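You operate a simulated robot arm through the tools that you are given. There is no shell and no other tool.

The job below is to be done with a simulated robot arm. You get a single attempt, and the scene is never put back.

Task
Clamp the Tamrelle carton and swap its green bottle for a yellow one from the green rack.
Fine: clamp it before you open it; the green one stands in the red tray; shut both flaps again. Set down upright: what you pick out.

It is judged by the outcome, as a careful person would: the job done as asked, and still so three seconds after it is handed in. It fails if anything else is knocked over, pushed out of place, dropped, spilled or broken.

Robot
A 6-joint arm with a two-finger parallel gripper on a trunk, on a base that drives. Base frame: it is fixed to the floor where the robot stands at the start and does not move with it; the origin is under the middle of the robot, x ahead of it, y to its left, z up. Readings come in mm, degrees, newtons and seconds.
With the tool pointing down near the work surface it reaches from about 300 to 700 mm from the robot's upright axis, wherever it stands. Its first joint turns from -166.0 to 166.0 degrees. Places, roughly: cells of the Tamrelle carton [1400, -3800, 700]; clamp handle [1300, -3700, 800]; left flap of the Tamrelle carton [1400, -3800, 900]; right flap of the Tamrelle carton [1400, -3800, 900]; small bottle [1750, -3500, 750]; well of the red tray [1400, -4100, 700]. Payload 4.1 kg.
Tool frame: the origin (TCP) lies between the finger pads and is the grasp point; the fingertips stand 23 mm ahead of it; z points along the fingers, y is the line along which they close. The gripper opens to 94 mm. The fingers are 38 mm wide and 10 mm thick; the gripper's body (54 by 96 mm) begins 39 mm behind the TCP.
Orientation is told as [roll, pitch, yaw] about the base's x, y, z axes, in that order, counted from this pose: with the fingers straight down and closing along the base's y, the tool's x points along the base's -x, its y along +y and its z along -z.

Tools
- The arm moves only by the tool move_arm. Its argument "plan" is a list of rows, each a list of 6 numbers: the shift along the tool's x, y, z in mm, then the turn, a rotation vector about the tool's x, y, z in degrees. In form: [[dx, dy, dz, rx, ry, rz], ...]. A call has 1 to 20 rows; each row shifts and turns the commanded pose from where the row before left it, along the tool's axes as they then stand. "gripper" is the opening, from 0 (shut) to 1 (fully open), set as the call begins (left out, the last holds). Each row takes 0.2 s and may step no farther than 50 mm and 8.6 degrees from the row before; otherwise, or with a gripper value out of range, the whole call is refused. A pose out of reach is approached as far as the arm can. The call stops where the force on the tool passes 40 N (or 10 N more than at its start, if that is more) or the arm is blocked; 0.2 s more then pass. The fingers move at their own pace (about 45 mm/s each) and stop on an object; they squeeze with about 30 N. The grip force told is the motor's: it shows also when the fingers shut on nothing. Time passes only in rows, and 0.2 s behind the last, so rows that do not move let the fingers close. It gives the time, the measured TCP pose, the force on the tool (base axes), the opening and the grip force at its end, in the units of the frame above (readings bear some noise), with the torque about the TCP (base axes, N m) and any sound that the robot's microphone picked up.
- Cameras (640 x 400 px; columns grow to the right, rows downward): "scene" is now at [30.6, 172.4, 1404.6]; the picture's right is [0.07, -1.00, 0.00], its down [-0.51, -0.04, -0.86] and it looks along [0.85, 0.06, -0.52] (base axes); focal length 291 px, centre (320, 200). "wrist" rides on the gripper at [86, 16, -75] in the tool frame; the picture's right is [-0.18, 0.98, 0.00], its down [-0.58, -0.11, -0.81] and it looks along [-0.79, -0.15, 0.59] (tool axes); focal length 243 px, centre (320, 200).
- snapshot(camera): a new picture of that camera. It takes no simulated time.
- slide_trunk(by): slides the trunk up (or, below 0, down) by that many mm; the arm and the scene camera ride with it, the base frame stays. It gives what a move gives, with no picture.
- base_move(legs): drives the robot by 1 to 6 legs, each [ahead, turn to the left] in mm and degrees, along the robot's own axes; the way and the turn of a leg run together, so that a leg with both is an arc; at most 1500 mm and 180 degrees a leg. The arm and the cameras ride along, it lands a little off, and it stops where it bumps. It gives what a move gives.
- aim_head(pan, tilt): turns the head with the scene camera to pan (to the left, within 155 degrees either way) and tilt (down, from -29 to 69), counted from straight ahead of the robot. It gives what a move gives.
- measure_at(camera, pixels): for up to 12 pixels [column, row] of the newest picture of that camera ("zoom" is the newest enlarged one), the place [x, y, z] in the base frame of the surface seen there, good to about 3 mm. It takes no simulated time.
- inspect(camera, box): a new picture of the part [left, top, right, bottom] of that camera's present view, enlarged. It takes no simulated time.
- finish_job(): hands the job in; it is judged then, once.

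Open the gripper and draw the arm clear of the work before you hand the job in, unless the task says otherwise.

The tools are called after ">>>" by a JSON object that holds its "fn" and its "kwargs". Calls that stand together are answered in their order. move_arm: Moves the arm, as the interface text tells. Its arguments: {"type":"object","properties":{"plan":{"type":"array"},"gripper":{"type":"number"}},"required":["plan"]} The other tools are called the same way: slide_trunk (by) slides the trunk up or down; base_move (legs) drives the base; aim_head (pan, tilt) turns the head that bears the scene camera; snapshot (camera) takes a picture; measure_at (camera, pixels) gives the place of the surface under pixels of a picture; inspect (camera, box) takes an enlarged picture of a part of a camera's view; finish_job () hands the job in.

At the start:

```text
clock: 0.0
ee_pos: [480.6, 126.8, 1001.8]
tool_rot: [0.0, 0.0, 0.1]
wrist_force: [-0.4, 0.8, 0.1]
wrist_torque: [0.03, 0.0, 0.05]
width: 94.0
grasp_force: 0.1
trunk travel left (down, up): [-350.0, 240.0]
robot x, y, heading: [0.3, 2.5, 0.2]
head pan, tilt: [3.9, 31.0]
```

scene: 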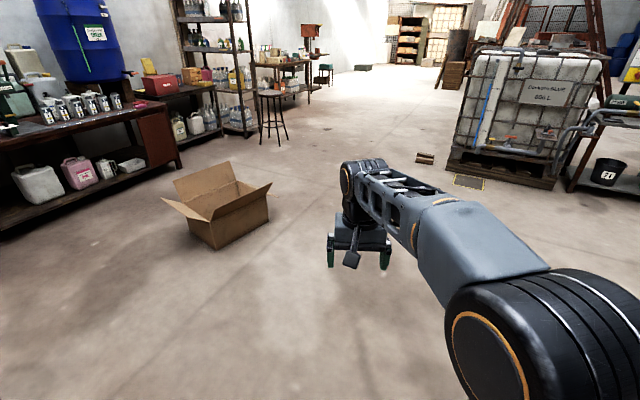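
wrist: 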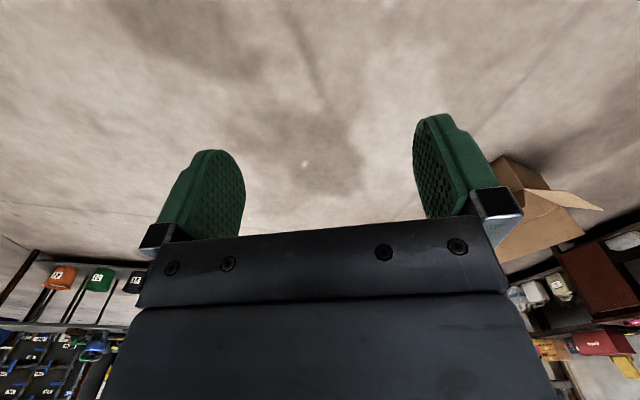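

The first pictures show the open floor, with the work site to come at about [1400, -3800]. I turn the head to the right to see the way there.

>>> {"fn": "aim_head", "kwargs": {"pan": -70, "tilt": 20}}

```text
clock: 1.5
ee_pos: [480.1, 127.7, 1002.3]
tool_rot: [0.0, 0.0, 0.1]
wrist_force: [-0.1, 0.1, 0.5]
wrist_torque: [-0.03, 0.0, 0.01]
width: 94.0
grasp_force: 0.0
trunk travel left (down, up): [-350.0, 240.0]
robot x, y, heading: [-1.3, -2.5, -0.1]
head pan, tilt: [-70.0, 20.0]
```

The head is now at pan -70; I take a scene picture.

>>> {"fn": "snapshot", "kwargs": {"camera": "scene"}}

```text
taken
```

scene: 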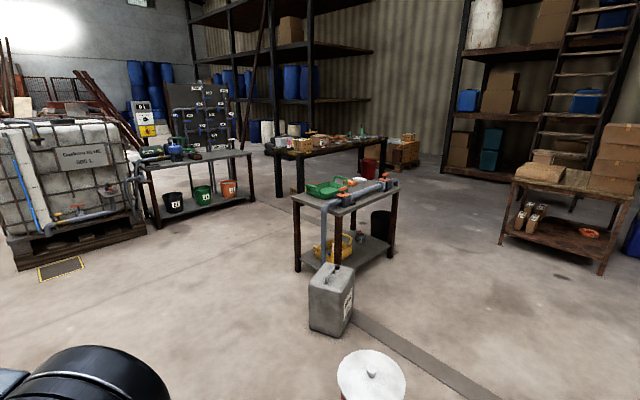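

I see a table at about (345,195) with a green tray, and one behind it at (325,145) with cartons; I measure these and the floor obstacles.

>>> {"fn": "measure_at", "kwargs": {"camera": "scene", "pixels": [[300, 198], [396, 186], [325, 188], [290, 147], [380, 140], [330, 142], [330, 300], [370, 370], [150, 160], [250, 152], [340, 268], [405, 150]]}}

>>> {"fn": "inspect", "kwargs": {"camera": "scene", "box": [240, 100, 440, 225]}}

```text
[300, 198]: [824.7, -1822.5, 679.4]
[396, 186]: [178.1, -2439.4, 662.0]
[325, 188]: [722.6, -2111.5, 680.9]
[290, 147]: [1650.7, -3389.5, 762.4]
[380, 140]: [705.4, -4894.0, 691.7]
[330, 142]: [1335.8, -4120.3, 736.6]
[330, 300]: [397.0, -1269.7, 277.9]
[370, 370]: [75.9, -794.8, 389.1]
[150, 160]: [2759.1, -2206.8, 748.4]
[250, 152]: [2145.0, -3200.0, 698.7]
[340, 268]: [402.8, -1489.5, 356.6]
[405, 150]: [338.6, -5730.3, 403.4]
```

```text
3.20 times, centred on (340, 162) of scene
```

zoom: 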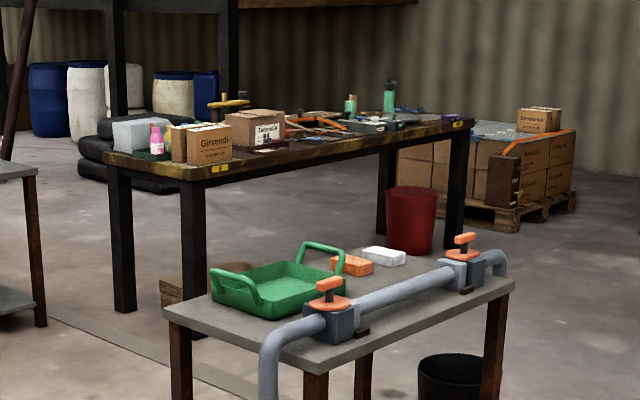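

The zoom shows the workbench: a Girveedi carton at zoom (200,145), the Tamrelle carton at (258,128) and tools beyond. I measure the edges and legs of the table.

>>> {"fn": "measure_at", "kwargs": {"camera": "zoom", "pixels": [[107, 153], [190, 172], [300, 155], [380, 140], [472, 122], [258, 128], [158, 138], [215, 150], [193, 310], [125, 270], [455, 200], [225, 100]]}}

```text
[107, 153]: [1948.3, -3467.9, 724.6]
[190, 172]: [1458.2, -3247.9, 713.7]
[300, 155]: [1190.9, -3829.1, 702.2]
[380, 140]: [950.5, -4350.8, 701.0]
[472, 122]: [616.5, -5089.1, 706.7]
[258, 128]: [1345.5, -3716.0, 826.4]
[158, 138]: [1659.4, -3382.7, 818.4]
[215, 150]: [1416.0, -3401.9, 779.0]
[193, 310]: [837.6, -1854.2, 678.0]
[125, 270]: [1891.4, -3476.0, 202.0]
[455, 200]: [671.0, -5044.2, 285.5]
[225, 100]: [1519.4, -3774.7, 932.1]
```

The table's long edge runs from about (1458,-3248) to (616,-5089), so facing it means a heading of about -24°. Next I measure the obstacles near the route: the small table's corners and the IBC pallet.

>>> {"fn": "measure_at", "kwargs": {"camera": "scene", "pixels": [[292, 197], [340, 215], [400, 188], [45, 268], [148, 235], [155, 225], [250, 195], [82, 262], [240, 240], [260, 215], [300, 195], [298, 270]]}}

>>> {"fn": "measure_at", "kwargs": {"camera": "zoom", "pixels": [[166, 310], [345, 250], [420, 255], [513, 285], [315, 372], [180, 390], [40, 320], [30, 260], [230, 250], [330, 225]]}}

```text
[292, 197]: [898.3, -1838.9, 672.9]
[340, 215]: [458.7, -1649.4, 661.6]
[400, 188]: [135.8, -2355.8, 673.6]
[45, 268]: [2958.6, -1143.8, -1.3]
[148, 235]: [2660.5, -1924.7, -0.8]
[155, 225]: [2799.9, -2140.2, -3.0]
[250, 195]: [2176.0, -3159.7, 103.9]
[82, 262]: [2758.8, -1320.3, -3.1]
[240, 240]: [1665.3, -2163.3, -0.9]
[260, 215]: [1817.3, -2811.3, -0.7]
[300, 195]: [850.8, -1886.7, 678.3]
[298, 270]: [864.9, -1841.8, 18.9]
```

```text
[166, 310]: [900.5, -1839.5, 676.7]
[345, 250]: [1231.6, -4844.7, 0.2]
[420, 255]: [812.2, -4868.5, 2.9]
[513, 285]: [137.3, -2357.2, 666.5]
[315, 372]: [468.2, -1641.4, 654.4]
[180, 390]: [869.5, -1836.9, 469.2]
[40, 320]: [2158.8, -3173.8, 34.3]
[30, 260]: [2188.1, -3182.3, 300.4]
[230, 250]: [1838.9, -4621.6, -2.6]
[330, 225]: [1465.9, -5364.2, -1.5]
```

The small table occupies (900,-1840), (468,-1641), (137,-2357), (569,-2556), and the corridor between it and the bench is about 1090 mm wide. I drive around its left end, first to about (1529,-1635).

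>>> {"fn": "base_move", "kwargs": {"legs": [[0, -46.9], [1500, 0], [738, 0]]}}

>>> {"fn": "aim_head", "kwargs": {"pan": -30, "tilt": 25}}

>>> {"fn": "snapshot", "kwargs": {"camera": "scene"}}

```text
clock: 14.8
ee_pos: [1932.9, -1952.2, 1002.3]
tool_rot: [0.0, -0.1, -48.4]
wrist_force: [-0.8, 0.1, 0.2]
wrist_torque: [-0.01, -0.01, 0.0]
width: 93.7
grasp_force: 0.1
trunk travel left (down, up): [-350.0, 240.0]
robot x, y, heading: [1519.1, -1674.4, -48.4]
head pan, tilt: [-70.0, 20.0]
```

```text
clock: 15.8
ee_pos: [1933.3, -1951.5, 1002.9]
tool_rot: [0.1, 0.0, -48.4]
wrist_force: [-0.5, 0.0, -0.2]
wrist_torque: [0.02, 0.0, -0.01]
width: 93.9
grasp_force: 0.2
trunk travel left (down, up): [-350.0, 240.0]
robot x, y, heading: [1517.7, -1683.3, -48.5]
head pan, tilt: [-30.0, 25.0]
```

```text
taken
```

scene: 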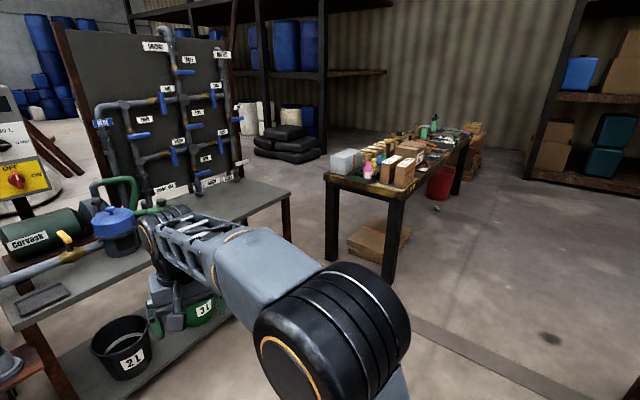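

I am at (1518,-1683), heading -48.5; the bench with cartons is at (400,160) and the corridor floor is clear. I turn to run along the bench and stop in front of the carton.

>>> {"fn": "base_move", "kwargs": {"legs": [[0, -66.1], [1000, 0], [900, 0]]}}

>>> {"fn": "aim_head", "kwargs": {"pan": 85, "tilt": 35}}

>>> {"fn": "snapshot", "kwargs": {"camera": "scene"}}

```text
clock: 28.3
ee_pos: [637.0, -3905.6, 1002.8]
tool_rot: [0.1, 0.0, -115.1]
wrist_force: [-0.1, -0.6, -0.3]
wrist_torque: [0.01, 0.0, -0.02]
width: 94.1
grasp_force: 0.2
trunk travel left (down, up): [-350.0, 240.0]
robot x, y, heading: [725.1, -3417.3, -114.8]
head pan, tilt: [-30.0, 25.0]
```

```text
clock: 30.3
ee_pos: [637.0, -3906.9, 1003.2]
tool_rot: [0.1, 0.0, -115.1]
wrist_force: [0.6, -0.1, 0.1]
wrist_torque: [-0.03, -0.01, 0.0]
width: 93.9
grasp_force: 0.1
trunk travel left (down, up): [-350.0, 240.0]
robot x, y, heading: [726.7, -3423.6, -114.9]
head pan, tilt: [85.0, 35.0]
```

```text
taken
```

scene: 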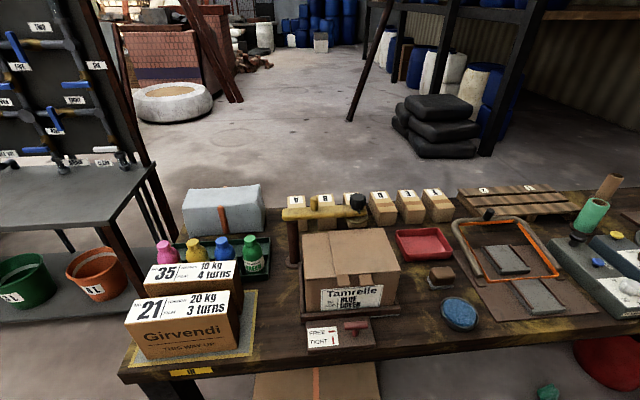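

Now the bench is in view: the Tamrelle carton at (350,270), the red tray at (425,243), the small bottles in a rack at (210,255) and a clamp card at (325,335). I zoom in on each.

>>> {"fn": "inspect", "kwargs": {"camera": "scene", "box": [270, 180, 430, 280]}}

>>> {"fn": "inspect", "kwargs": {"camera": "scene", "box": [270, 270, 430, 370]}}

>>> {"fn": "inspect", "kwargs": {"camera": "scene", "box": [120, 180, 280, 280]}}

>>> {"fn": "inspect", "kwargs": {"camera": "scene", "box": [110, 260, 270, 360]}}

```text
4.00 times, centred on (350, 230) of scene
```

zoom: 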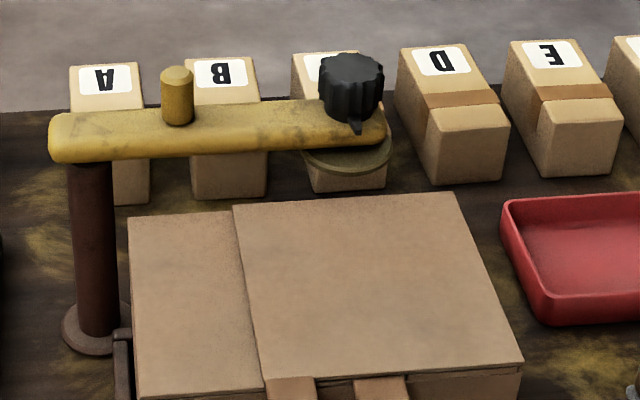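

```text
4.00 times, centred on (350, 320) of scene
```

zoom: 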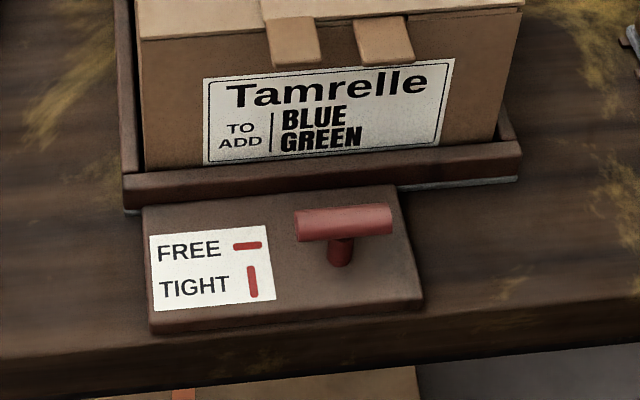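

```text
4.00 times, centred on (200, 230) of scene
```

zoom: 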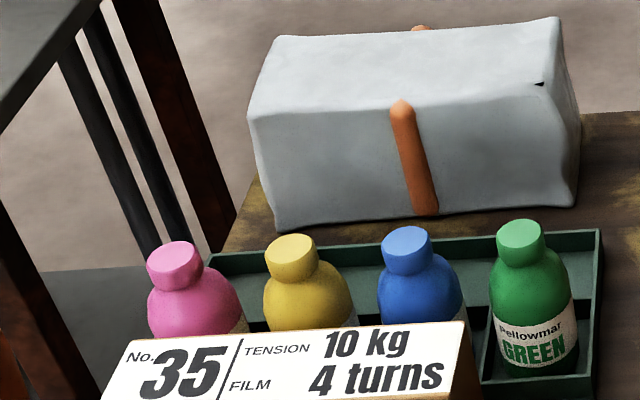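

```text
4.00 times, centred on (190, 310) of scene
```

zoom: 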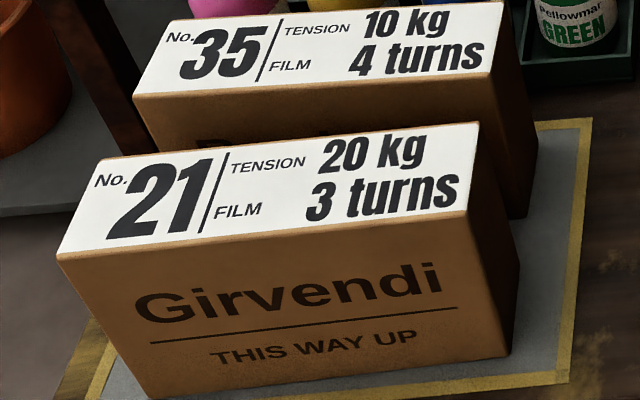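

The card says FREE = bar across, TIGHT = bar lengthwise; the red handle at (342,335) currently lies across, so the clamp is free. I turn the base to face the bench.

>>> {"fn": "base_move", "kwargs": {"legs": [[0, 90.4]]}}

>>> {"fn": "aim_head", "kwargs": {"pan": -8, "tilt": 40}}

>>> {"fn": "snapshot", "kwargs": {"camera": "scene"}}

```text
clock: 34.5
ee_pos: [1212.6, -3505.6, 1002.4]
tool_rot: [0.1, 0.0, -25.3]
wrist_force: [-0.1, 0.0, 0.0]
wrist_torque: [-0.03, -0.02, -0.02]
width: 93.8
grasp_force: 0.0
trunk travel left (down, up): [-350.0, 240.0]
robot x, y, heading: [723.1, -3419.2, -25.0]
head pan, tilt: [85.0, 35.0]
```

```text
clock: 36.2
ee_pos: [1212.9, -3507.4, 1002.9]
tool_rot: [0.0, 0.1, -25.2]
wrist_force: [0.2, -0.1, -0.6]
wrist_torque: [0.02, -0.01, 0.02]
width: 94.0
grasp_force: 0.2
trunk travel left (down, up): [-350.0, 240.0]
robot x, y, heading: [727.6, -3420.7, -24.9]
head pan, tilt: [-8.0, 40.0]
```

```text
taken
```

scene: 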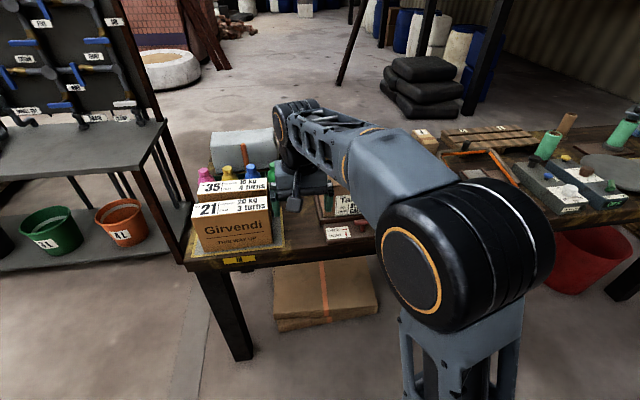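

The arm now blocks the view of the carton. I turn the base back to the right so that the head camera sees the bench past the arm, to measure everything properly.

>>> {"fn": "base_move", "kwargs": {"legs": [[0, -75]]}}

>>> {"fn": "aim_head", "kwargs": {"pan": 68, "tilt": 42}}

>>> {"fn": "snapshot", "kwargs": {"camera": "scene"}}

```text
clock: 39.8
ee_pos: [761.0, -3912.0, 1001.9]
tool_rot: [-0.1, 0.0, -100.6]
wrist_force: [0.3, 0.2, -0.4]
wrist_torque: [-0.03, -0.02, -0.03]
width: 94.1
grasp_force: 0.0
trunk travel left (down, up): [-350.0, 240.0]
robot x, y, heading: [725.8, -3416.2, -100.7]
head pan, tilt: [-8.0, 40.0]
```

```text
clock: 41.3
ee_pos: [759.9, -3913.4, 1002.2]
tool_rot: [0.0, 0.0, -100.6]
wrist_force: [0.5, -0.4, 0.6]
wrist_torque: [-0.02, -0.01, 0.02]
width: 94.1
grasp_force: 0.1
trunk travel left (down, up): [-350.0, 240.0]
robot x, y, heading: [722.1, -3419.2, -100.5]
head pan, tilt: [68.0, 42.0]
```

```text
taken
```

scene: 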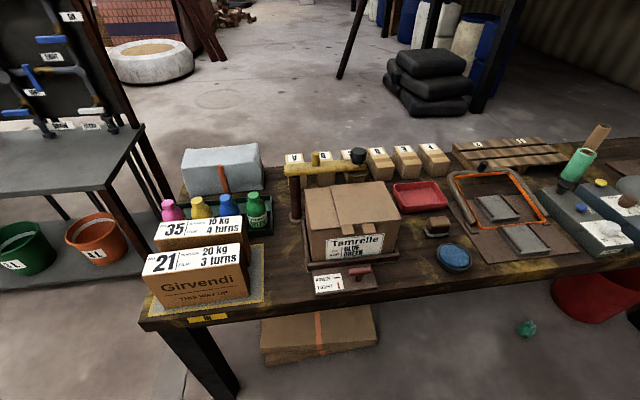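

The view is clear: carton at (350,220), handle at (362,273), tray at (420,195), bottles at (170-260,205). I zoom on the carton and clamp to take measures.

>>> {"fn": "inspect", "kwargs": {"camera": "scene", "box": [270, 140, 430, 240]}}

>>> {"fn": "measure_at", "kwargs": {"camera": "zoom", "pixels": [[140, 200], [150, 370], [510, 340], [440, 170], [245, 200], [290, 350], [350, 340], [385, 330], [340, 150], [120, 270], [580, 220], [360, 60]]}}

```text
4.00 times, centred on (350, 190) of scene
```

zoom: 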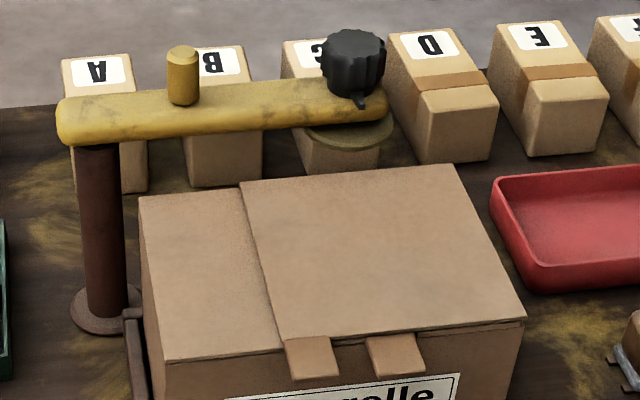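

```text
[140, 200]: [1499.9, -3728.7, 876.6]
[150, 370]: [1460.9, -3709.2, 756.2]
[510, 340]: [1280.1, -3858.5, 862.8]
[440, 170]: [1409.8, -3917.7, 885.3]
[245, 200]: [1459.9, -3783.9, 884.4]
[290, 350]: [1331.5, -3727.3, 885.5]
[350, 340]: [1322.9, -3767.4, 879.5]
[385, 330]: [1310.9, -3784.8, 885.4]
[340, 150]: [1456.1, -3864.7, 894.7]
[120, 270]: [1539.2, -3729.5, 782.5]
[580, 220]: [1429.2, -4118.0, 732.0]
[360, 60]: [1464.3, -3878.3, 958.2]
```

The right flap overlaps the left one (its edge runs from zoom (245,185) to (285,340)), with two tabs at the front at (312,355) and (397,352). I zoom closer on the tabs and on the clamp handle.

>>> {"fn": "inspect", "kwargs": {"camera": "scene", "box": [325, 210, 389, 250]}}

>>> {"fn": "measure_at", "kwargs": {"camera": "zoom", "pixels": [[165, 140], [210, 140], [175, 165], [225, 165], [370, 130], [420, 130], [390, 160], [440, 155], [300, 110], [120, 100], [160, 110], [300, 200]]}}

>>> {"fn": "inspect", "kwargs": {"camera": "scene", "box": [306, 245, 402, 305]}}

>>> {"fn": "measure_at", "kwargs": {"camera": "zoom", "pixels": [[300, 180], [350, 172], [405, 160], [355, 200], [350, 230], [60, 240], [420, 230], [230, 290], [100, 120], [430, 90], [240, 230], [480, 260]]}}

```text
10.00 times, centred on (357, 230) of scene
```

zoom: 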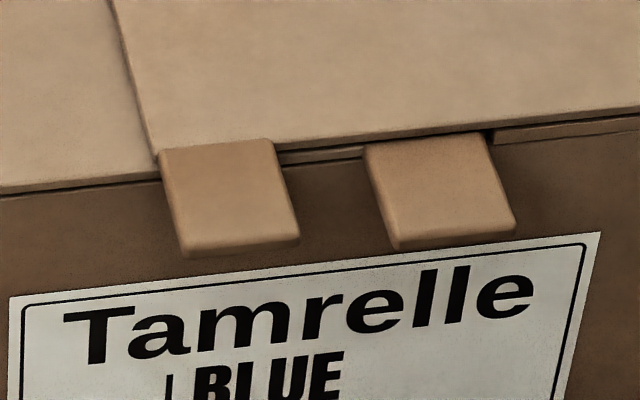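

```text
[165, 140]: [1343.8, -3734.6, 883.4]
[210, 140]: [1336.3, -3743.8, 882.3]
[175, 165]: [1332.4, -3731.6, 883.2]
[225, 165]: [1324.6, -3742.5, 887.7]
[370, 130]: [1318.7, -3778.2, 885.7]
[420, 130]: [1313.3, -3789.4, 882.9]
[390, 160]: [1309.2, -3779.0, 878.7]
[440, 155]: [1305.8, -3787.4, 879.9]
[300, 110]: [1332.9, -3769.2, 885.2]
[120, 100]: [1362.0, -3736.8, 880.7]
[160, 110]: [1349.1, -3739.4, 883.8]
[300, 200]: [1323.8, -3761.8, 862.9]
```

```text
6.67 times, centred on (354, 275) of scene
```

zoom: 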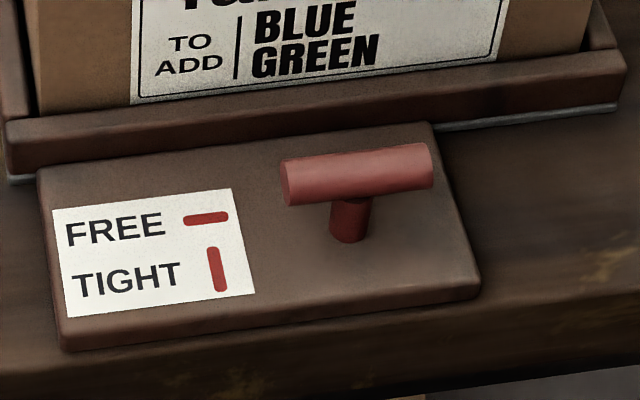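

```text
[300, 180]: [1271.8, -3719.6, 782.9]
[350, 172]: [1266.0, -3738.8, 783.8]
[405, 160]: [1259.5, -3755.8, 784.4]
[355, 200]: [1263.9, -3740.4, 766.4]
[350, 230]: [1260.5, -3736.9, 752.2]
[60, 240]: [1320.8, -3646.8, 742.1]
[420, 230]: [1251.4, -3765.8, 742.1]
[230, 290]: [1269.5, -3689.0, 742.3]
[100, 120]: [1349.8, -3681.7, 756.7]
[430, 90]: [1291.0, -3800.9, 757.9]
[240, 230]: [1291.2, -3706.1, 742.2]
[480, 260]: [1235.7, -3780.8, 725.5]
```

The clamp handle bar runs from about (1272,-3720) to (1260,-3756) at z≈784 on a plate at z≈742. I next measure the bottle rack and the red tray.

>>> {"fn": "inspect", "kwargs": {"camera": "scene", "box": [145, 170, 289, 260]}}

>>> {"fn": "measure_at", "kwargs": {"camera": "zoom", "pixels": [[115, 140], [240, 135], [365, 130], [480, 120], [240, 165], [365, 165], [190, 200], [555, 200], [560, 120], [430, 240], [200, 225], [450, 280]]}}

>>> {"fn": "inspect", "kwargs": {"camera": "scene", "box": [380, 165, 460, 215]}}

>>> {"fn": "measure_at", "kwargs": {"camera": "zoom", "pixels": [[100, 150], [440, 115], [540, 250], [180, 360], [190, 190], [440, 170], [470, 270], [220, 310], [320, 230], [130, 280], [360, 370], [320, 130]]}}

```text
4.44 times, centred on (217, 215) of scene
```

zoom: 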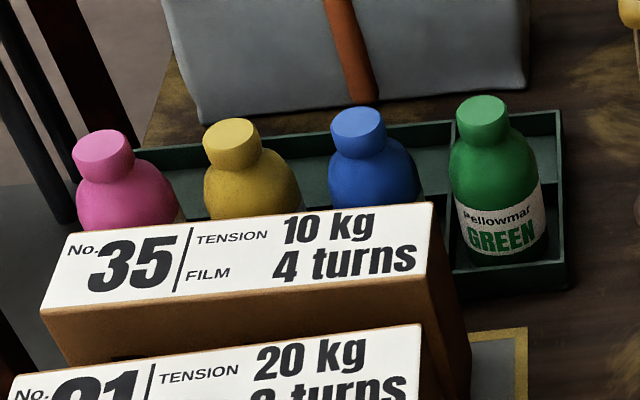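

```text
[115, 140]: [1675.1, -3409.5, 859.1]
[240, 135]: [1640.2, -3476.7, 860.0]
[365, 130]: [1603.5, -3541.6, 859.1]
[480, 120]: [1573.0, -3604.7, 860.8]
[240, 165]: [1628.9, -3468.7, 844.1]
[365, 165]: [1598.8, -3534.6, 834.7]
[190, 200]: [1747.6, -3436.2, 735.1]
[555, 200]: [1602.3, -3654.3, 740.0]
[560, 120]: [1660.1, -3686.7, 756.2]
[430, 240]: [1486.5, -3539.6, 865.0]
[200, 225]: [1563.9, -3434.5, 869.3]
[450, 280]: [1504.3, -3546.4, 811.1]
```

```text
8.00 times, centred on (420, 190) of scene
```

zoom: 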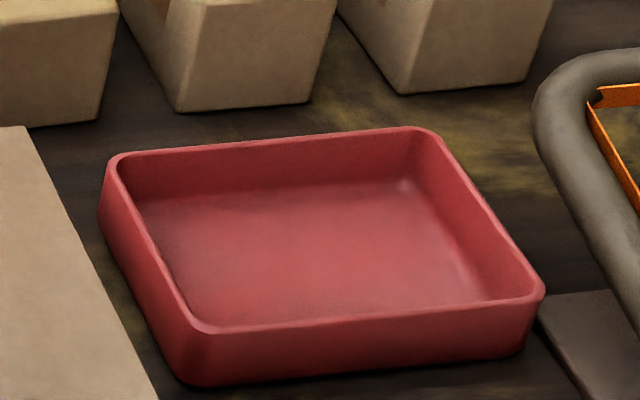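

```text
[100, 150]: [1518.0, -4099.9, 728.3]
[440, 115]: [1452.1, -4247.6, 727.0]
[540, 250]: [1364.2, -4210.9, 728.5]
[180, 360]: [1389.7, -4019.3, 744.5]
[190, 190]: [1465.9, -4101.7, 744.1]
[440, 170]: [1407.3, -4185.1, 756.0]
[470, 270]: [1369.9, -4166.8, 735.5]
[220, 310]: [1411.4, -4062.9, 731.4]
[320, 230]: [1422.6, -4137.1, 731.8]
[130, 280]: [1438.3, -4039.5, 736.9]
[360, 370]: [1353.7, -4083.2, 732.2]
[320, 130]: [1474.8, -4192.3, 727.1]
```

Caps: yellow at (1640,-3477,860), tray well floor at about (1422,-4137,732); the upper (right) flap carries the left tab at z≈885 and the lower (left) flap the right tab at z≈880. I shift along the bench, face it and approach to about 420 mm from its edge.

>>> {"fn": "base_move", "kwargs": {"legs": [[0, -14], [90, 0], [0, 90], [180, 0]]}}

>>> {"fn": "aim_head", "kwargs": {"pan": -15, "tilt": 50}}

>>> {"fn": "snapshot", "kwargs": {"camera": "scene"}}

>>> {"fn": "snapshot", "kwargs": {"camera": "wrist"}}

```text
clock: 48.2
ee_pos: [1341.6, -3655.2, 1002.1]
tool_rot: [0.1, 0.0, -24.2]
wrist_force: [-1.2, -0.4, -0.7]
wrist_torque: [0.01, -0.01, -0.02]
width: 94.1
grasp_force: 0.0
trunk travel left (down, up): [-350.0, 240.0]
robot x, y, heading: [849.6, -3575.7, -24.2]
head pan, tilt: [68.0, 42.0]
```

```text
clock: 49.8
ee_pos: [1341.8, -3654.2, 1003.7]
tool_rot: [-0.1, 0.0, -24.2]
wrist_force: [-0.3, -0.1, -0.5]
wrist_torque: [-0.01, 0.01, -0.01]
width: 93.9
grasp_force: 0.1
trunk travel left (down, up): [-350.0, 240.0]
robot x, y, heading: [849.9, -3570.9, -24.2]
head pan, tilt: [-15.0, 50.0]
```

```text
taken
```

scene: 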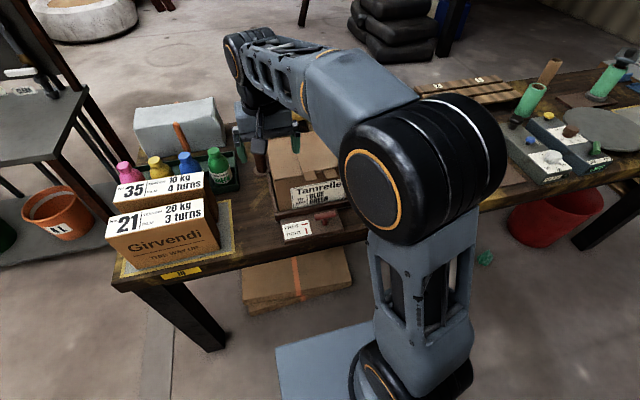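

```text
taken
```

wrist: 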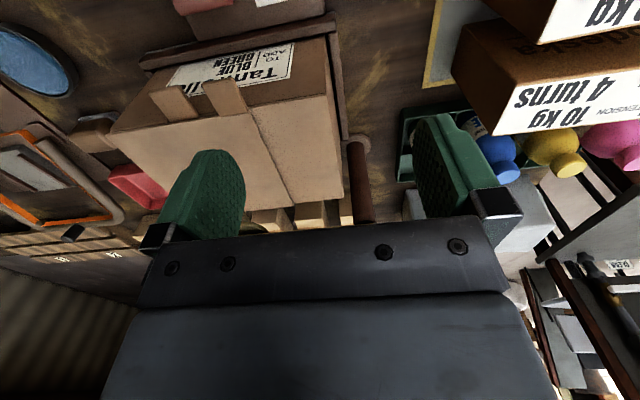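

I'm at (850,-3571), heading -24.2; the clamp plate shows at about (310,225) in the scene picture, partly behind nothing. I zoom there to refine the handle's position from this second viewpoint.

>>> {"fn": "inspect", "kwargs": {"camera": "scene", "box": [260, 165, 356, 245]}}

```text
5.00 times, centred on (308, 205) of scene
```

zoom: 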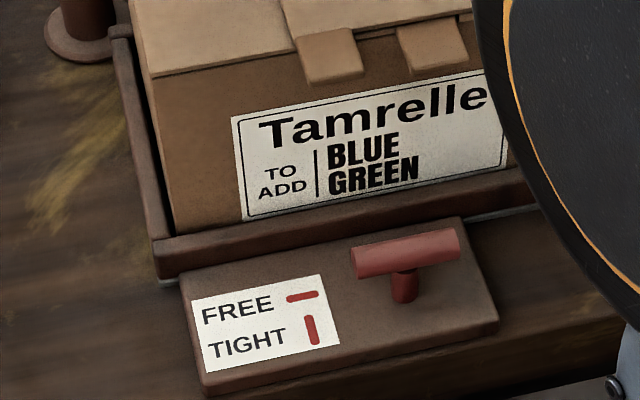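

>>> {"fn": "measure_at", "kwargs": {"camera": "zoom", "pixels": [[360, 250], [405, 245], [455, 235], [405, 265], [404, 290], [300, 55], [350, 65], [335, 45], [410, 45], [440, 60], [152, 80], [300, 20]]}}

```text
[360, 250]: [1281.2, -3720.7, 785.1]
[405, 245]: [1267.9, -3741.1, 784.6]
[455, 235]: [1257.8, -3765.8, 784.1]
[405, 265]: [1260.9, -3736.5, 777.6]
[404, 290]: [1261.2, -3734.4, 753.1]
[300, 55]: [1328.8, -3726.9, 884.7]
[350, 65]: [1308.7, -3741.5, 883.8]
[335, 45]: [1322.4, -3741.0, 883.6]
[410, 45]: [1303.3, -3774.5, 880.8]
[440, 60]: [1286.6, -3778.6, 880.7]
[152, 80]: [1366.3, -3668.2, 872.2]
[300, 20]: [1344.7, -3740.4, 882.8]
```

The handle's axis is at about (1267,-3740.5), bar centre z≈776, bar about 60 mm long across; tabs overhang to about 60 mm from the bench edge, so I will come in tilted. I first lower the TCP in front of the carton and turn the fingers to close along the bench's depth.

>>> {"fn": "move_arm", "kwargs": {"plan": [[18.96, -21.88, 27.7, 0, 0, 0], [18.96, -21.88, 27.7, 0, 0, 0], [18.96, -21.88, 27.7, 0, 0, 0], [18.96, -21.88, 27.7, 0, 0, 0], [18.96, -21.88, 27.7, 0, 0, 0], [0, 0, 0, 0, 0, -8.18], [0, 0, 0, 0, 0, -8.18], [0, 0, 0, 0, 0, -8.18], [0, 0, 0, 0, 0, -8.18], [0, 0, 0, 0, 0, -8.18], [0, 0, 0, 0, 0, -8.18], [0, 0, 0, 0, 0, -8.18], [0, 0, 0, 0, 0, -8.18], [0, 0, 0, 0, 0, -8.18], [0, 0, 0, 0, 0, -8.18], [0, 0, 0, 0, 0, -8.18]], "gripper": 0.43}}

>>> {"fn": "move_arm", "kwargs": {"plan": [[0, 0, 0, 7, 0, 0], [0, 0, 0, 7, 0, 0], [0, 0, 0, 7, 0, 0], [0, 0, 0, 7, 0, 0], [0, 0, 0, 7, 0, 0]]}}

>>> {"fn": "snapshot", "kwargs": {"camera": "wrist"}}

>>> {"fn": "snapshot", "kwargs": {"camera": "scene"}}

```text
clock: 53.2
ee_pos: [1210.2, -3714.9, 864.6]
tool_rot: [0.0, -0.1, 65.9]
wrist_force: [0.5, 0.3, 1.0]
wrist_torque: [0.0, 0.0, -0.04]
width: 40.4
grasp_force: 0.1
trunk travel left (down, up): [-350.0, 240.0]
robot x, y, heading: [850.9, -3572.1, -24.4]
head pan, tilt: [-15.0, 50.0]
```

```text
clock: 54.4
ee_pos: [1224.3, -3721.6, 869.8]
tool_rot: [-35.1, 0.1, 65.8]
wrist_force: [0.7, 0.6, 0.0]
wrist_torque: [0.02, 0.03, 0.01]
width: 40.4
grasp_force: 0.2
out of reach, approached as far as the arm can: row 5
trunk travel left (down, up): [-350.0, 240.0]
robot x, y, heading: [854.1, -3574.2, -24.3]
head pan, tilt: [-15.0, 50.0]
```

```text
taken
```

wrist: 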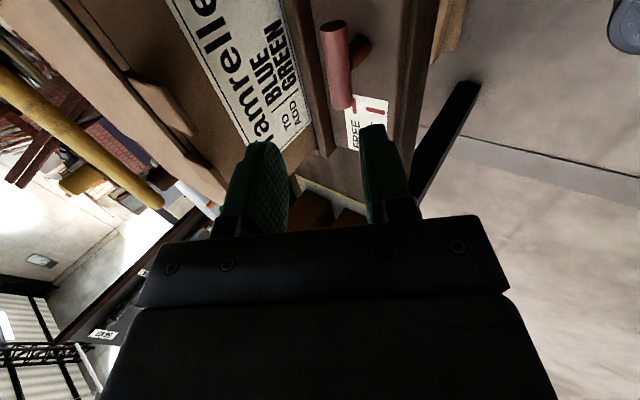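

```text
taken
```

scene: 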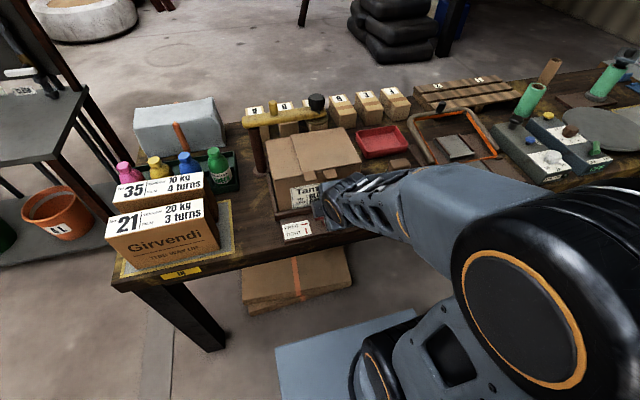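

Tilting this close is at the arm's inner limit (TCP stopped at (1224,-3722,870)). I back the base off by 90 mm to give the arm room.

>>> {"fn": "base_move", "kwargs": {"legs": [[-90, 0]]}}

>>> {"fn": "move_arm", "kwargs": {"plan": [[0, 0, 0, 0, 0, 0], [0, 0, 0, 0, 0, 0]]}}

```text
clock: 55.5
ee_pos: [1141.7, -3682.0, 869.1]
tool_rot: [-34.9, 0.0, 65.8]
wrist_force: [0.2, -0.1, -0.4]
wrist_torque: [-0.01, 0.0, 0.01]
width: 40.3
grasp_force: 0.1
trunk travel left (down, up): [-350.0, 240.0]
robot x, y, heading: [768.9, -3537.0, -24.5]
head pan, tilt: [-15.0, 50.0]
```

```text
clock: 56.1
ee_pos: [1139.6, -3683.1, 869.0]
tool_rot: [-34.9, 0.0, 65.7]
wrist_force: [0.6, 1.0, 0.2]
wrist_torque: [-0.02, 0.0, -0.01]
width: 40.4
grasp_force: 0.0
trunk travel left (down, up): [-350.0, 240.0]
robot x, y, heading: [767.5, -3534.8, -24.1]
head pan, tilt: [-15.0, 50.0]
```

The TCP is at (1140,-3683,869) with the tool leaning 35°. I move to the pre-grasp 68 mm short of the handle bar and look.

>>> {"fn": "move_arm", "kwargs": {"plan": [[0.2, -20.2, 29.3, 0, 0, 0], [0.3, -20.2, 29.3, 0, 0, 0], [0.3, -20.2, 29.4, 0, 0, 0], [0, 0, 0, 0, 0, 0]], "gripper": 0.43}}

>>> {"fn": "snapshot", "kwargs": {"camera": "wrist"}}

>>> {"fn": "snapshot", "kwargs": {"camera": "scene"}}

```text
clock: 57.1
ee_pos: [1230.3, -3724.3, 831.4]
tool_rot: [-34.9, 0.0, 65.7]
wrist_force: [0.1, 0.5, 0.1]
wrist_torque: [-0.02, 0.03, -0.01]
width: 40.3
grasp_force: 0.1
trunk travel left (down, up): [-350.0, 240.0]
robot x, y, heading: [766.0, -3539.2, -24.3]
head pan, tilt: [-15.0, 50.0]
```

```text
taken
```

wrist: 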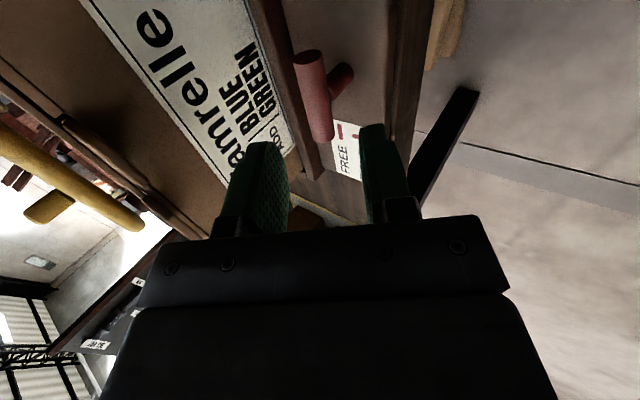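

```text
taken
```

scene: 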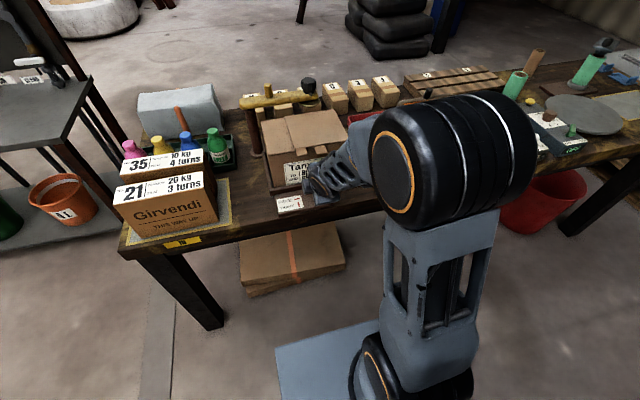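

The handle bar shows in the wrist picture from (308,55) to (322,135), lying between the two fingers' planes. I measure it through the wrist camera to confirm.

>>> {"fn": "measure_at", "kwargs": {"camera": "wrist", "pixels": [[307, 60], [312, 80], [318, 100], [322, 120], [342, 75], [325, 135], [312, 160], [375, 130]]}}

```text
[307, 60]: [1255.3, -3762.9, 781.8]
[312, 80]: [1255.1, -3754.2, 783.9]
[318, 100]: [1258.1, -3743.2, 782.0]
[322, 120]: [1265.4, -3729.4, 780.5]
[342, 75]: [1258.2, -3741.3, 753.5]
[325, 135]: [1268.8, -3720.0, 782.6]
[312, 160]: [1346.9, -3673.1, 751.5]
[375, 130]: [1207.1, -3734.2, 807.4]
```

The bar's centre agrees with my estimate (about (1265,-3741,776)). I advance 55 mm along the tool axis so the fingers straddle the bar, watching the force.

>>> {"fn": "move_arm", "kwargs": {"plan": [[0, 0, 20, 0, 0, 0], [0, 0, 20, 0, 0, 0], [0, 0, 15, 0, 0, 0], [0, 0, 0, 0, 0, 0]]}}

>>> {"fn": "snapshot", "kwargs": {"camera": "wrist"}}

>>> {"fn": "inspect", "kwargs": {"camera": "scene", "box": [240, 120, 400, 220]}}

```text
clock: 58.1
ee_pos: [1259.5, -3735.6, 790.4]
tool_rot: [-34.9, 0.1, 65.7]
wrist_force: [0.7, 0.0, -0.6]
wrist_torque: [0.0, -0.01, 0.01]
width: 40.2
grasp_force: 0.0
out of reach, approached as far as the arm can: row 2
trunk travel left (down, up): [-350.0, 240.0]
robot x, y, heading: [769.8, -3541.9, -24.3]
head pan, tilt: [-15.0, 50.0]
```

```text
taken
```

wrist: 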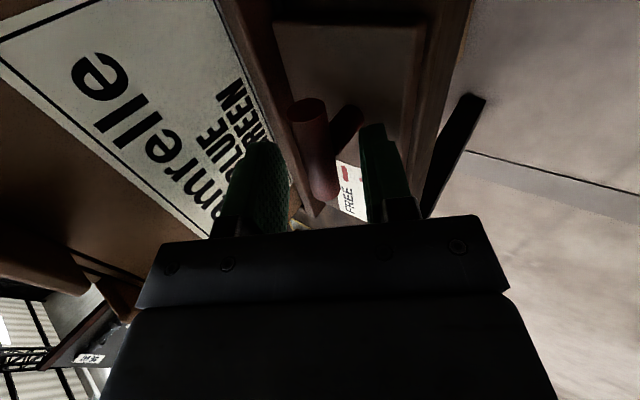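

```text
4.00 times, centred on (320, 170) of scene
```

zoom: 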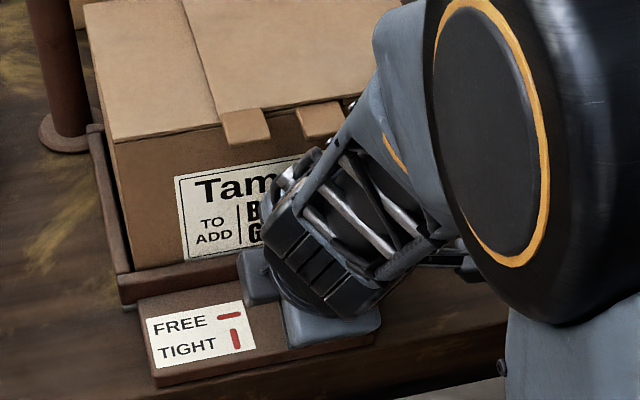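

The TCP is at (1259.5,-3735.6,790.4), about 4 mm short of command; the fingers straddle the red bar. I test whether the arm can still move by small steps before gripping.

>>> {"fn": "move_arm", "kwargs": {"plan": [[0, 0, 0, 0, 0, 0], [0, 0, 2, 0, 0, 0], [0, 0, 0, 0, 0, 0]]}}

```text
clock: 58.9
ee_pos: [1259.6, -3737.9, 790.5]
tool_rot: [-34.9, 0.0, 65.6]
wrist_force: [0.3, 1.0, 0.0]
wrist_torque: [-0.01, -0.02, 0.01]
width: 40.4
grasp_force: 0.1
trunk travel left (down, up): [-350.0, 240.0]
robot x, y, heading: [770.0, -3536.3, -24.2]
head pan, tilt: [-15.0, 50.0]
```

No limit reported this time, so I push 5 mm further along the tool axis.

>>> {"fn": "move_arm", "kwargs": {"plan": [[0, 0, 2.5, 0, 0, 0], [0, 0, 2.5, 0, 0, 0], [0, 0, 0, 0, 0, 0]]}}

```text
clock: 59.7
ee_pos: [1263.7, -3738.9, 785.0]
tool_rot: [-34.9, 0.0, 65.7]
wrist_force: [0.0, -0.4, 0.6]
wrist_torque: [-0.01, 0.01, 0.03]
width: 40.3
grasp_force: 0.1
trunk travel left (down, up): [-350.0, 240.0]
robot x, y, heading: [768.8, -3535.6, -24.2]
head pan, tilt: [-15.0, 50.0]
```

The TCP is now about 10 mm short of the bar's centre along the tool axis. I close the fingers on the bar.

>>> {"fn": "move_arm", "kwargs": {"plan": [[0, 0, 0, 0, 0, 0], [0, 0, 0, 0, 0, 0], [0, 0, 0, 0, 0, 0], [0, 0, 0, 0, 0, 0]], "gripper": 0}}

>>> {"fn": "snapshot", "kwargs": {"camera": "wrist"}}

```text
clock: 60.7
ee_pos: [1258.5, -3736.4, 782.2]
tool_rot: [-34.4, -0.1, 65.9]
wrist_force: [-25.5, 9.1, -17.8]
wrist_torque: [1.05, 1.12, -0.15]
width: 27.1
grasp_force: 45.7
trunk travel left (down, up): [-350.0, 240.0]
robot x, y, heading: [769.9, -3532.0, -24.4]
head pan, tilt: [-15.0, 50.0]
```

```text
taken
```

wrist: 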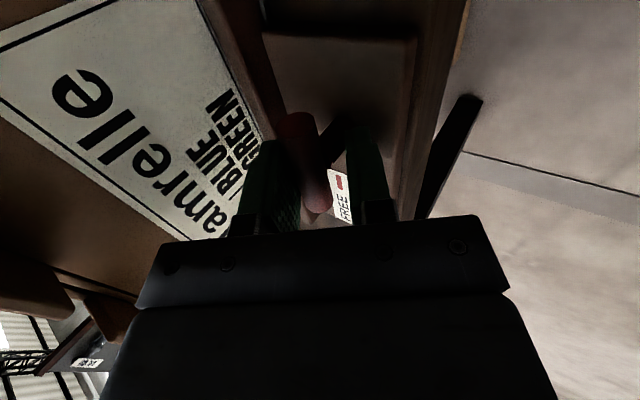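

The rear finger presses on the post under the bar (force -25 N, width 27) because of the steep lean. I open, back off 25 mm and reduce the lean to 18°.

>>> {"fn": "move_arm", "kwargs": {"plan": [[0, 0, 0, 0, 0, 0], [0, 0, 0, 0, 0, 0], [0, 0, -15, 0, 0, 0], [0, 0, -15, 0, 0, 0], [0, 0, 0, -8.5, 0, 0], [0, 0, 0, -8.5, 0, 0], [0, 0, 0, 0, 0, 0]], "gripper": 0.43}}

>>> {"fn": "snapshot", "kwargs": {"camera": "wrist"}}

```text
clock: 62.3
ee_pos: [1244.1, -3736.9, 809.4]
tool_rot: [-21.8, 1.7, 64.6]
wrist_force: [0.3, -1.1, 0.1]
wrist_torque: [-0.02, -0.02, 0.01]
width: 40.5
grasp_force: 0.0
out of reach, approached as far as the arm can: row 5
trunk travel left (down, up): [-350.0, 240.0]
robot x, y, heading: [768.8, -3536.0, -24.1]
head pan, tilt: [-15.0, 50.0]
```

```text
taken
```

wrist: 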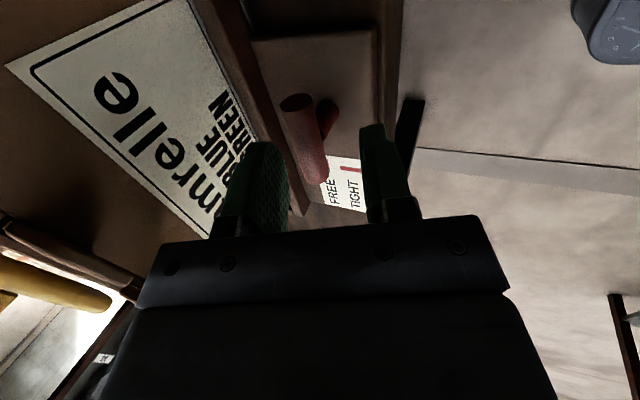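

The tilt change was cut short by a reach limit (tool at roll -21.8). I want to understand the arm's posture, so I take a scene picture and measure its links.

>>> {"fn": "aim_head", "kwargs": {"pan": -25, "tilt": 45}}

>>> {"fn": "snapshot", "kwargs": {"camera": "scene"}}

```text
clock: 63.0
ee_pos: [1243.7, -3737.3, 809.4]
tool_rot: [-21.9, 1.7, 64.6]
wrist_force: [0.1, 0.2, -0.2]
wrist_torque: [0.02, -0.01, -0.04]
width: 40.4
grasp_force: 0.1
trunk travel left (down, up): [-350.0, 240.0]
robot x, y, heading: [768.9, -3535.4, -24.2]
head pan, tilt: [-25.0, 45.0]
```

```text
taken
```

scene: 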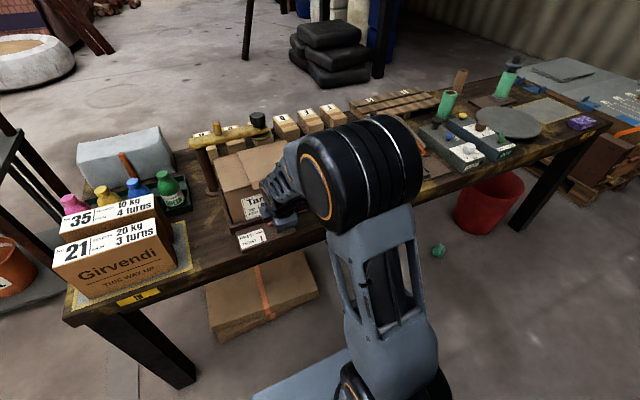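

>>> {"fn": "measure_at", "kwargs": {"camera": "scene", "pixels": [[315, 188], [360, 170], [400, 160], [280, 180], [365, 270], [410, 350], [355, 385], [300, 375], [268, 190], [285, 222]]}}

```text
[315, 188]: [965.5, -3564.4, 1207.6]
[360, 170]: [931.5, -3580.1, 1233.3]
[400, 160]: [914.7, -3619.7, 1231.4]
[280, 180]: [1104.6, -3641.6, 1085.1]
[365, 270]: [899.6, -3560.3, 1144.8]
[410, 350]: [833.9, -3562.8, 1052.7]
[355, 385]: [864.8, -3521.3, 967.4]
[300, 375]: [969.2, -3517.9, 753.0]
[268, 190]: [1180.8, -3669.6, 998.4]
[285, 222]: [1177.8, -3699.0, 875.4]
```

The elbow is at about (950,-3590,1190); the tool now leans 22°, which suits. The bar centre lies at about (-6,-7.5,+39) mm in the tool frame, so I move to 17 mm short of it.

>>> {"fn": "move_arm", "kwargs": {"plan": [[-3, -3.7, 0, 0, 0, 0], [-3, -3.8, 0, 0, 0, 0], [0, 0, 11, 0, 0, 0], [0, 0, 11, 0, 0, 0], [0, 0, 0, 0, 0, 0]]}}

>>> {"fn": "snapshot", "kwargs": {"camera": "wrist"}}

```text
clock: 64.2
ee_pos: [1260.8, -3739.6, 791.6]
tool_rot: [-21.9, 1.7, 64.7]
wrist_force: [-0.1, -0.2, -0.5]
wrist_torque: [-0.02, -0.02, 0.01]
width: 40.2
grasp_force: 0.0
trunk travel left (down, up): [-350.0, 240.0]
robot x, y, heading: [770.4, -3536.2, -24.0]
head pan, tilt: [-25.0, 45.0]
```

```text
taken
```

wrist: 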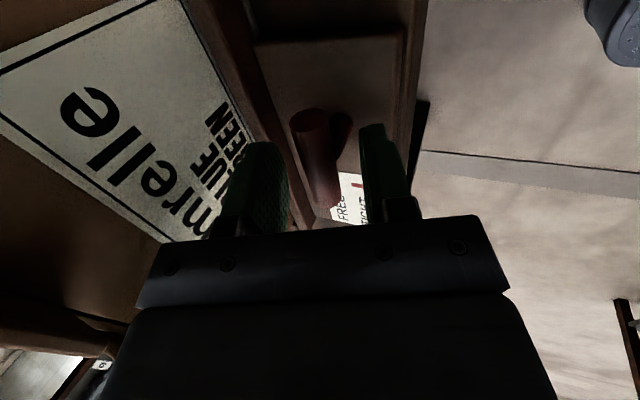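

The bar lies on the predicted centre line between the fingers ((311,118) to (325,195)). I close the gripper on it.

>>> {"fn": "move_arm", "kwargs": {"plan": [[0, 0, 0, 0, 0, 0], [0, 0, 0, 0, 0, 0], [0, 0, 0, 0, 0, 0], [0, 0, 0, 0, 0, 0]], "gripper": 0}}

>>> {"fn": "snapshot", "kwargs": {"camera": "wrist"}}

```text
clock: 65.2
ee_pos: [1260.2, -3740.6, 789.7]
tool_rot: [-21.9, 1.8, 64.7]
wrist_force: [-5.2, 2.1, -1.3]
wrist_torque: [-0.05, 0.72, 0.02]
width: 20.0
grasp_force: 44.6
trunk travel left (down, up): [-350.0, 240.0]
robot x, y, heading: [769.2, -3537.8, -24.3]
head pan, tilt: [-25.0, 45.0]
```

```text
taken
```

wrist: 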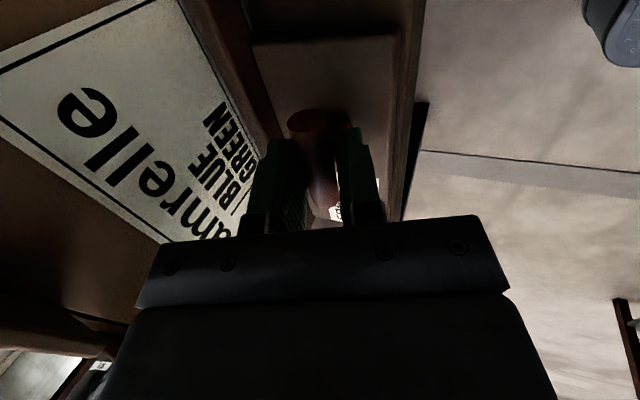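

The bar is gripped (width 20 mm, small force). I turn the handle clockwise seen from above by about 24° first and watch the torque.

>>> {"fn": "move_arm", "kwargs": {"plan": [[0, 0, 0, 0, 0, 6], [0, 0, 0, 0, 0, 6], [0, 0, 0, 0, 0, 6], [0, 0, 0, 0, 0, 6], [0, 0, 0, 0, 0, 0]]}}

>>> {"fn": "snapshot", "kwargs": {"camera": "wrist"}}

```text
clock: 66.4
ee_pos: [1259.2, -3739.5, 792.4]
tool_rot: [-20.9, -7.3, 42.2]
wrist_force: [-16.1, 9.8, 9.8]
wrist_torque: [-0.18, 1.25, -0.01]
width: 18.9
grasp_force: 45.0
trunk travel left (down, up): [-350.0, 240.0]
robot x, y, heading: [766.8, -3541.2, -24.2]
head pan, tilt: [-25.0, 45.0]
```

```text
taken
```

wrist: 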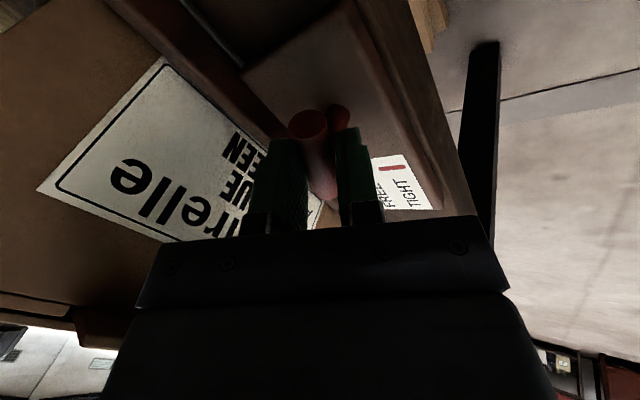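

The handle turns with the gripper (it now points toward TIGHT) with little torque, though the post pushes back about 19 N. I retreat 3 mm along the tool axis and continue turning.

>>> {"fn": "move_arm", "kwargs": {"plan": [[0, 0, -2, 0, 0, 3], [0, 0, -1, 0, 0, 5], [0, 0, 0, 0, 0, 6], [0, 0, 0, 0, 0, 6], [0, 0, 0, 0, 0, 0]]}}

```text
clock: 67.6
ee_pos: [1258.6, -3738.0, 794.0]
tool_rot: [-17.3, -13.6, 23.0]
wrist_force: [-13.4, 9.9, 0.0]
wrist_torque: [0.13, 1.12, 0.0]
width: 17.7
grasp_force: 44.5
trunk travel left (down, up): [-350.0, 240.0]
robot x, y, heading: [770.0, -3536.5, -24.3]
head pan, tilt: [-25.0, 45.0]
```

The width shrank to 17.7, so the tips hold the bar a bit high. I push 3 mm back in along the tool axis while turning further.

>>> {"fn": "move_arm", "kwargs": {"plan": [[0, 0, 1.5, 0, 0, 4], [0, 0, 1.5, 0, 0, 5], [0, 0, 1, 0, 0, 5], [0, 0, 0, 0, 0, 6], [0, 0, 0, 0, 0, 0]]}}

>>> {"fn": "snapshot", "kwargs": {"camera": "wrist"}}

```text
clock: 68.4
ee_pos: [1259.5, -3738.9, 794.8]
tool_rot: [-14.5, -17.1, 11.6]
wrist_force: [-16.8, 9.4, 22.8]
wrist_torque: [0.85, 0.39, 0.03]
width: 17.0
grasp_force: 44.4
trunk travel left (down, up): [-350.0, 240.0]
robot x, y, heading: [768.9, -3536.8, -24.3]
head pan, tilt: [-25.0, 45.0]
stopped in row 3: the force on the tool passed its limit at 49 N (the readings are from after the stop); the commanded pose is now the measured one
```

```text
taken
```

wrist: 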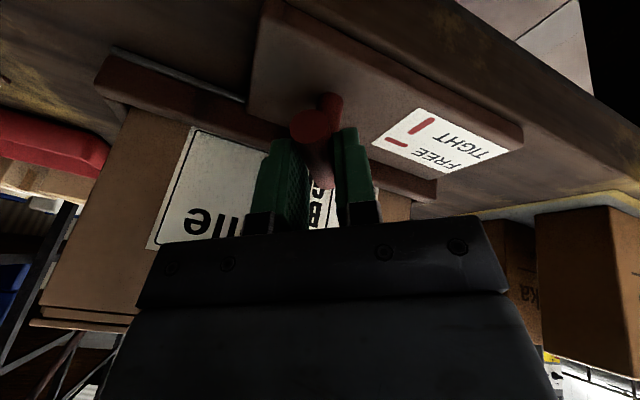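

The push stopped at 49 N with the tips riding high on the bar; the handle has turned by roughly 55°. I open the fingers, back off slightly and look before re-gripping.

>>> {"fn": "move_arm", "kwargs": {"plan": [[0, 0, 0, 0, 0, 0], [0, 0, 0, 0, 0, 0], [0, 0, -15, 0, 0, 0], [0, 0, -15, 0, 0, 0], [0, 0, 0, 0, 0, 0]], "gripper": 0.5}}

>>> {"fn": "snapshot", "kwargs": {"camera": "wrist"}}

>>> {"fn": "inspect", "kwargs": {"camera": "scene", "box": [220, 160, 340, 260]}}

```text
clock: 69.6
ee_pos: [1252.0, -3735.7, 820.1]
tool_rot: [-14.3, -17.0, 11.6]
wrist_force: [-0.9, -0.1, 0.4]
wrist_torque: [-0.03, 0.02, 0.01]
width: 47.0
grasp_force: 0.0
trunk travel left (down, up): [-350.0, 240.0]
robot x, y, heading: [771.7, -3537.5, -24.2]
head pan, tilt: [-25.0, 45.0]
```

```text
taken
```

wrist: 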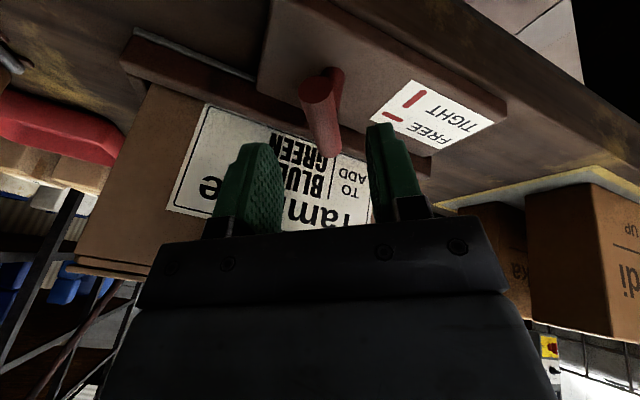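

```text
4.00 times, centred on (280, 210) of scene
```

zoom: 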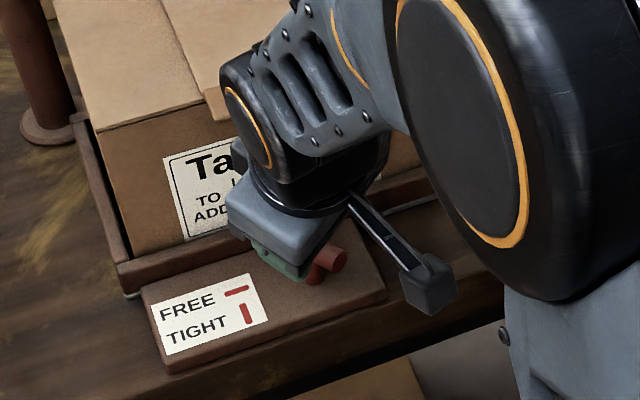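

The handle stays part-turned. I measure the bar in the wrist picture: near end at about (318,85), far end at about (328,150).

>>> {"fn": "measure_at", "kwargs": {"camera": "wrist", "pixels": [[316, 92], [318, 110], [322, 125], [327, 145], [335, 82], [322, 88], [330, 152], [390, 115]]}}

```text
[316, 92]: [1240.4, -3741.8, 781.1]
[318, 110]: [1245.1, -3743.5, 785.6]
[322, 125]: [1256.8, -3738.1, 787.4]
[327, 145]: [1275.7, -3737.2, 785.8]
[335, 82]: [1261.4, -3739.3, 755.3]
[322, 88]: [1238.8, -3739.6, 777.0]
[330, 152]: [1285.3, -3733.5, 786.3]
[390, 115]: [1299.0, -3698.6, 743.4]
```

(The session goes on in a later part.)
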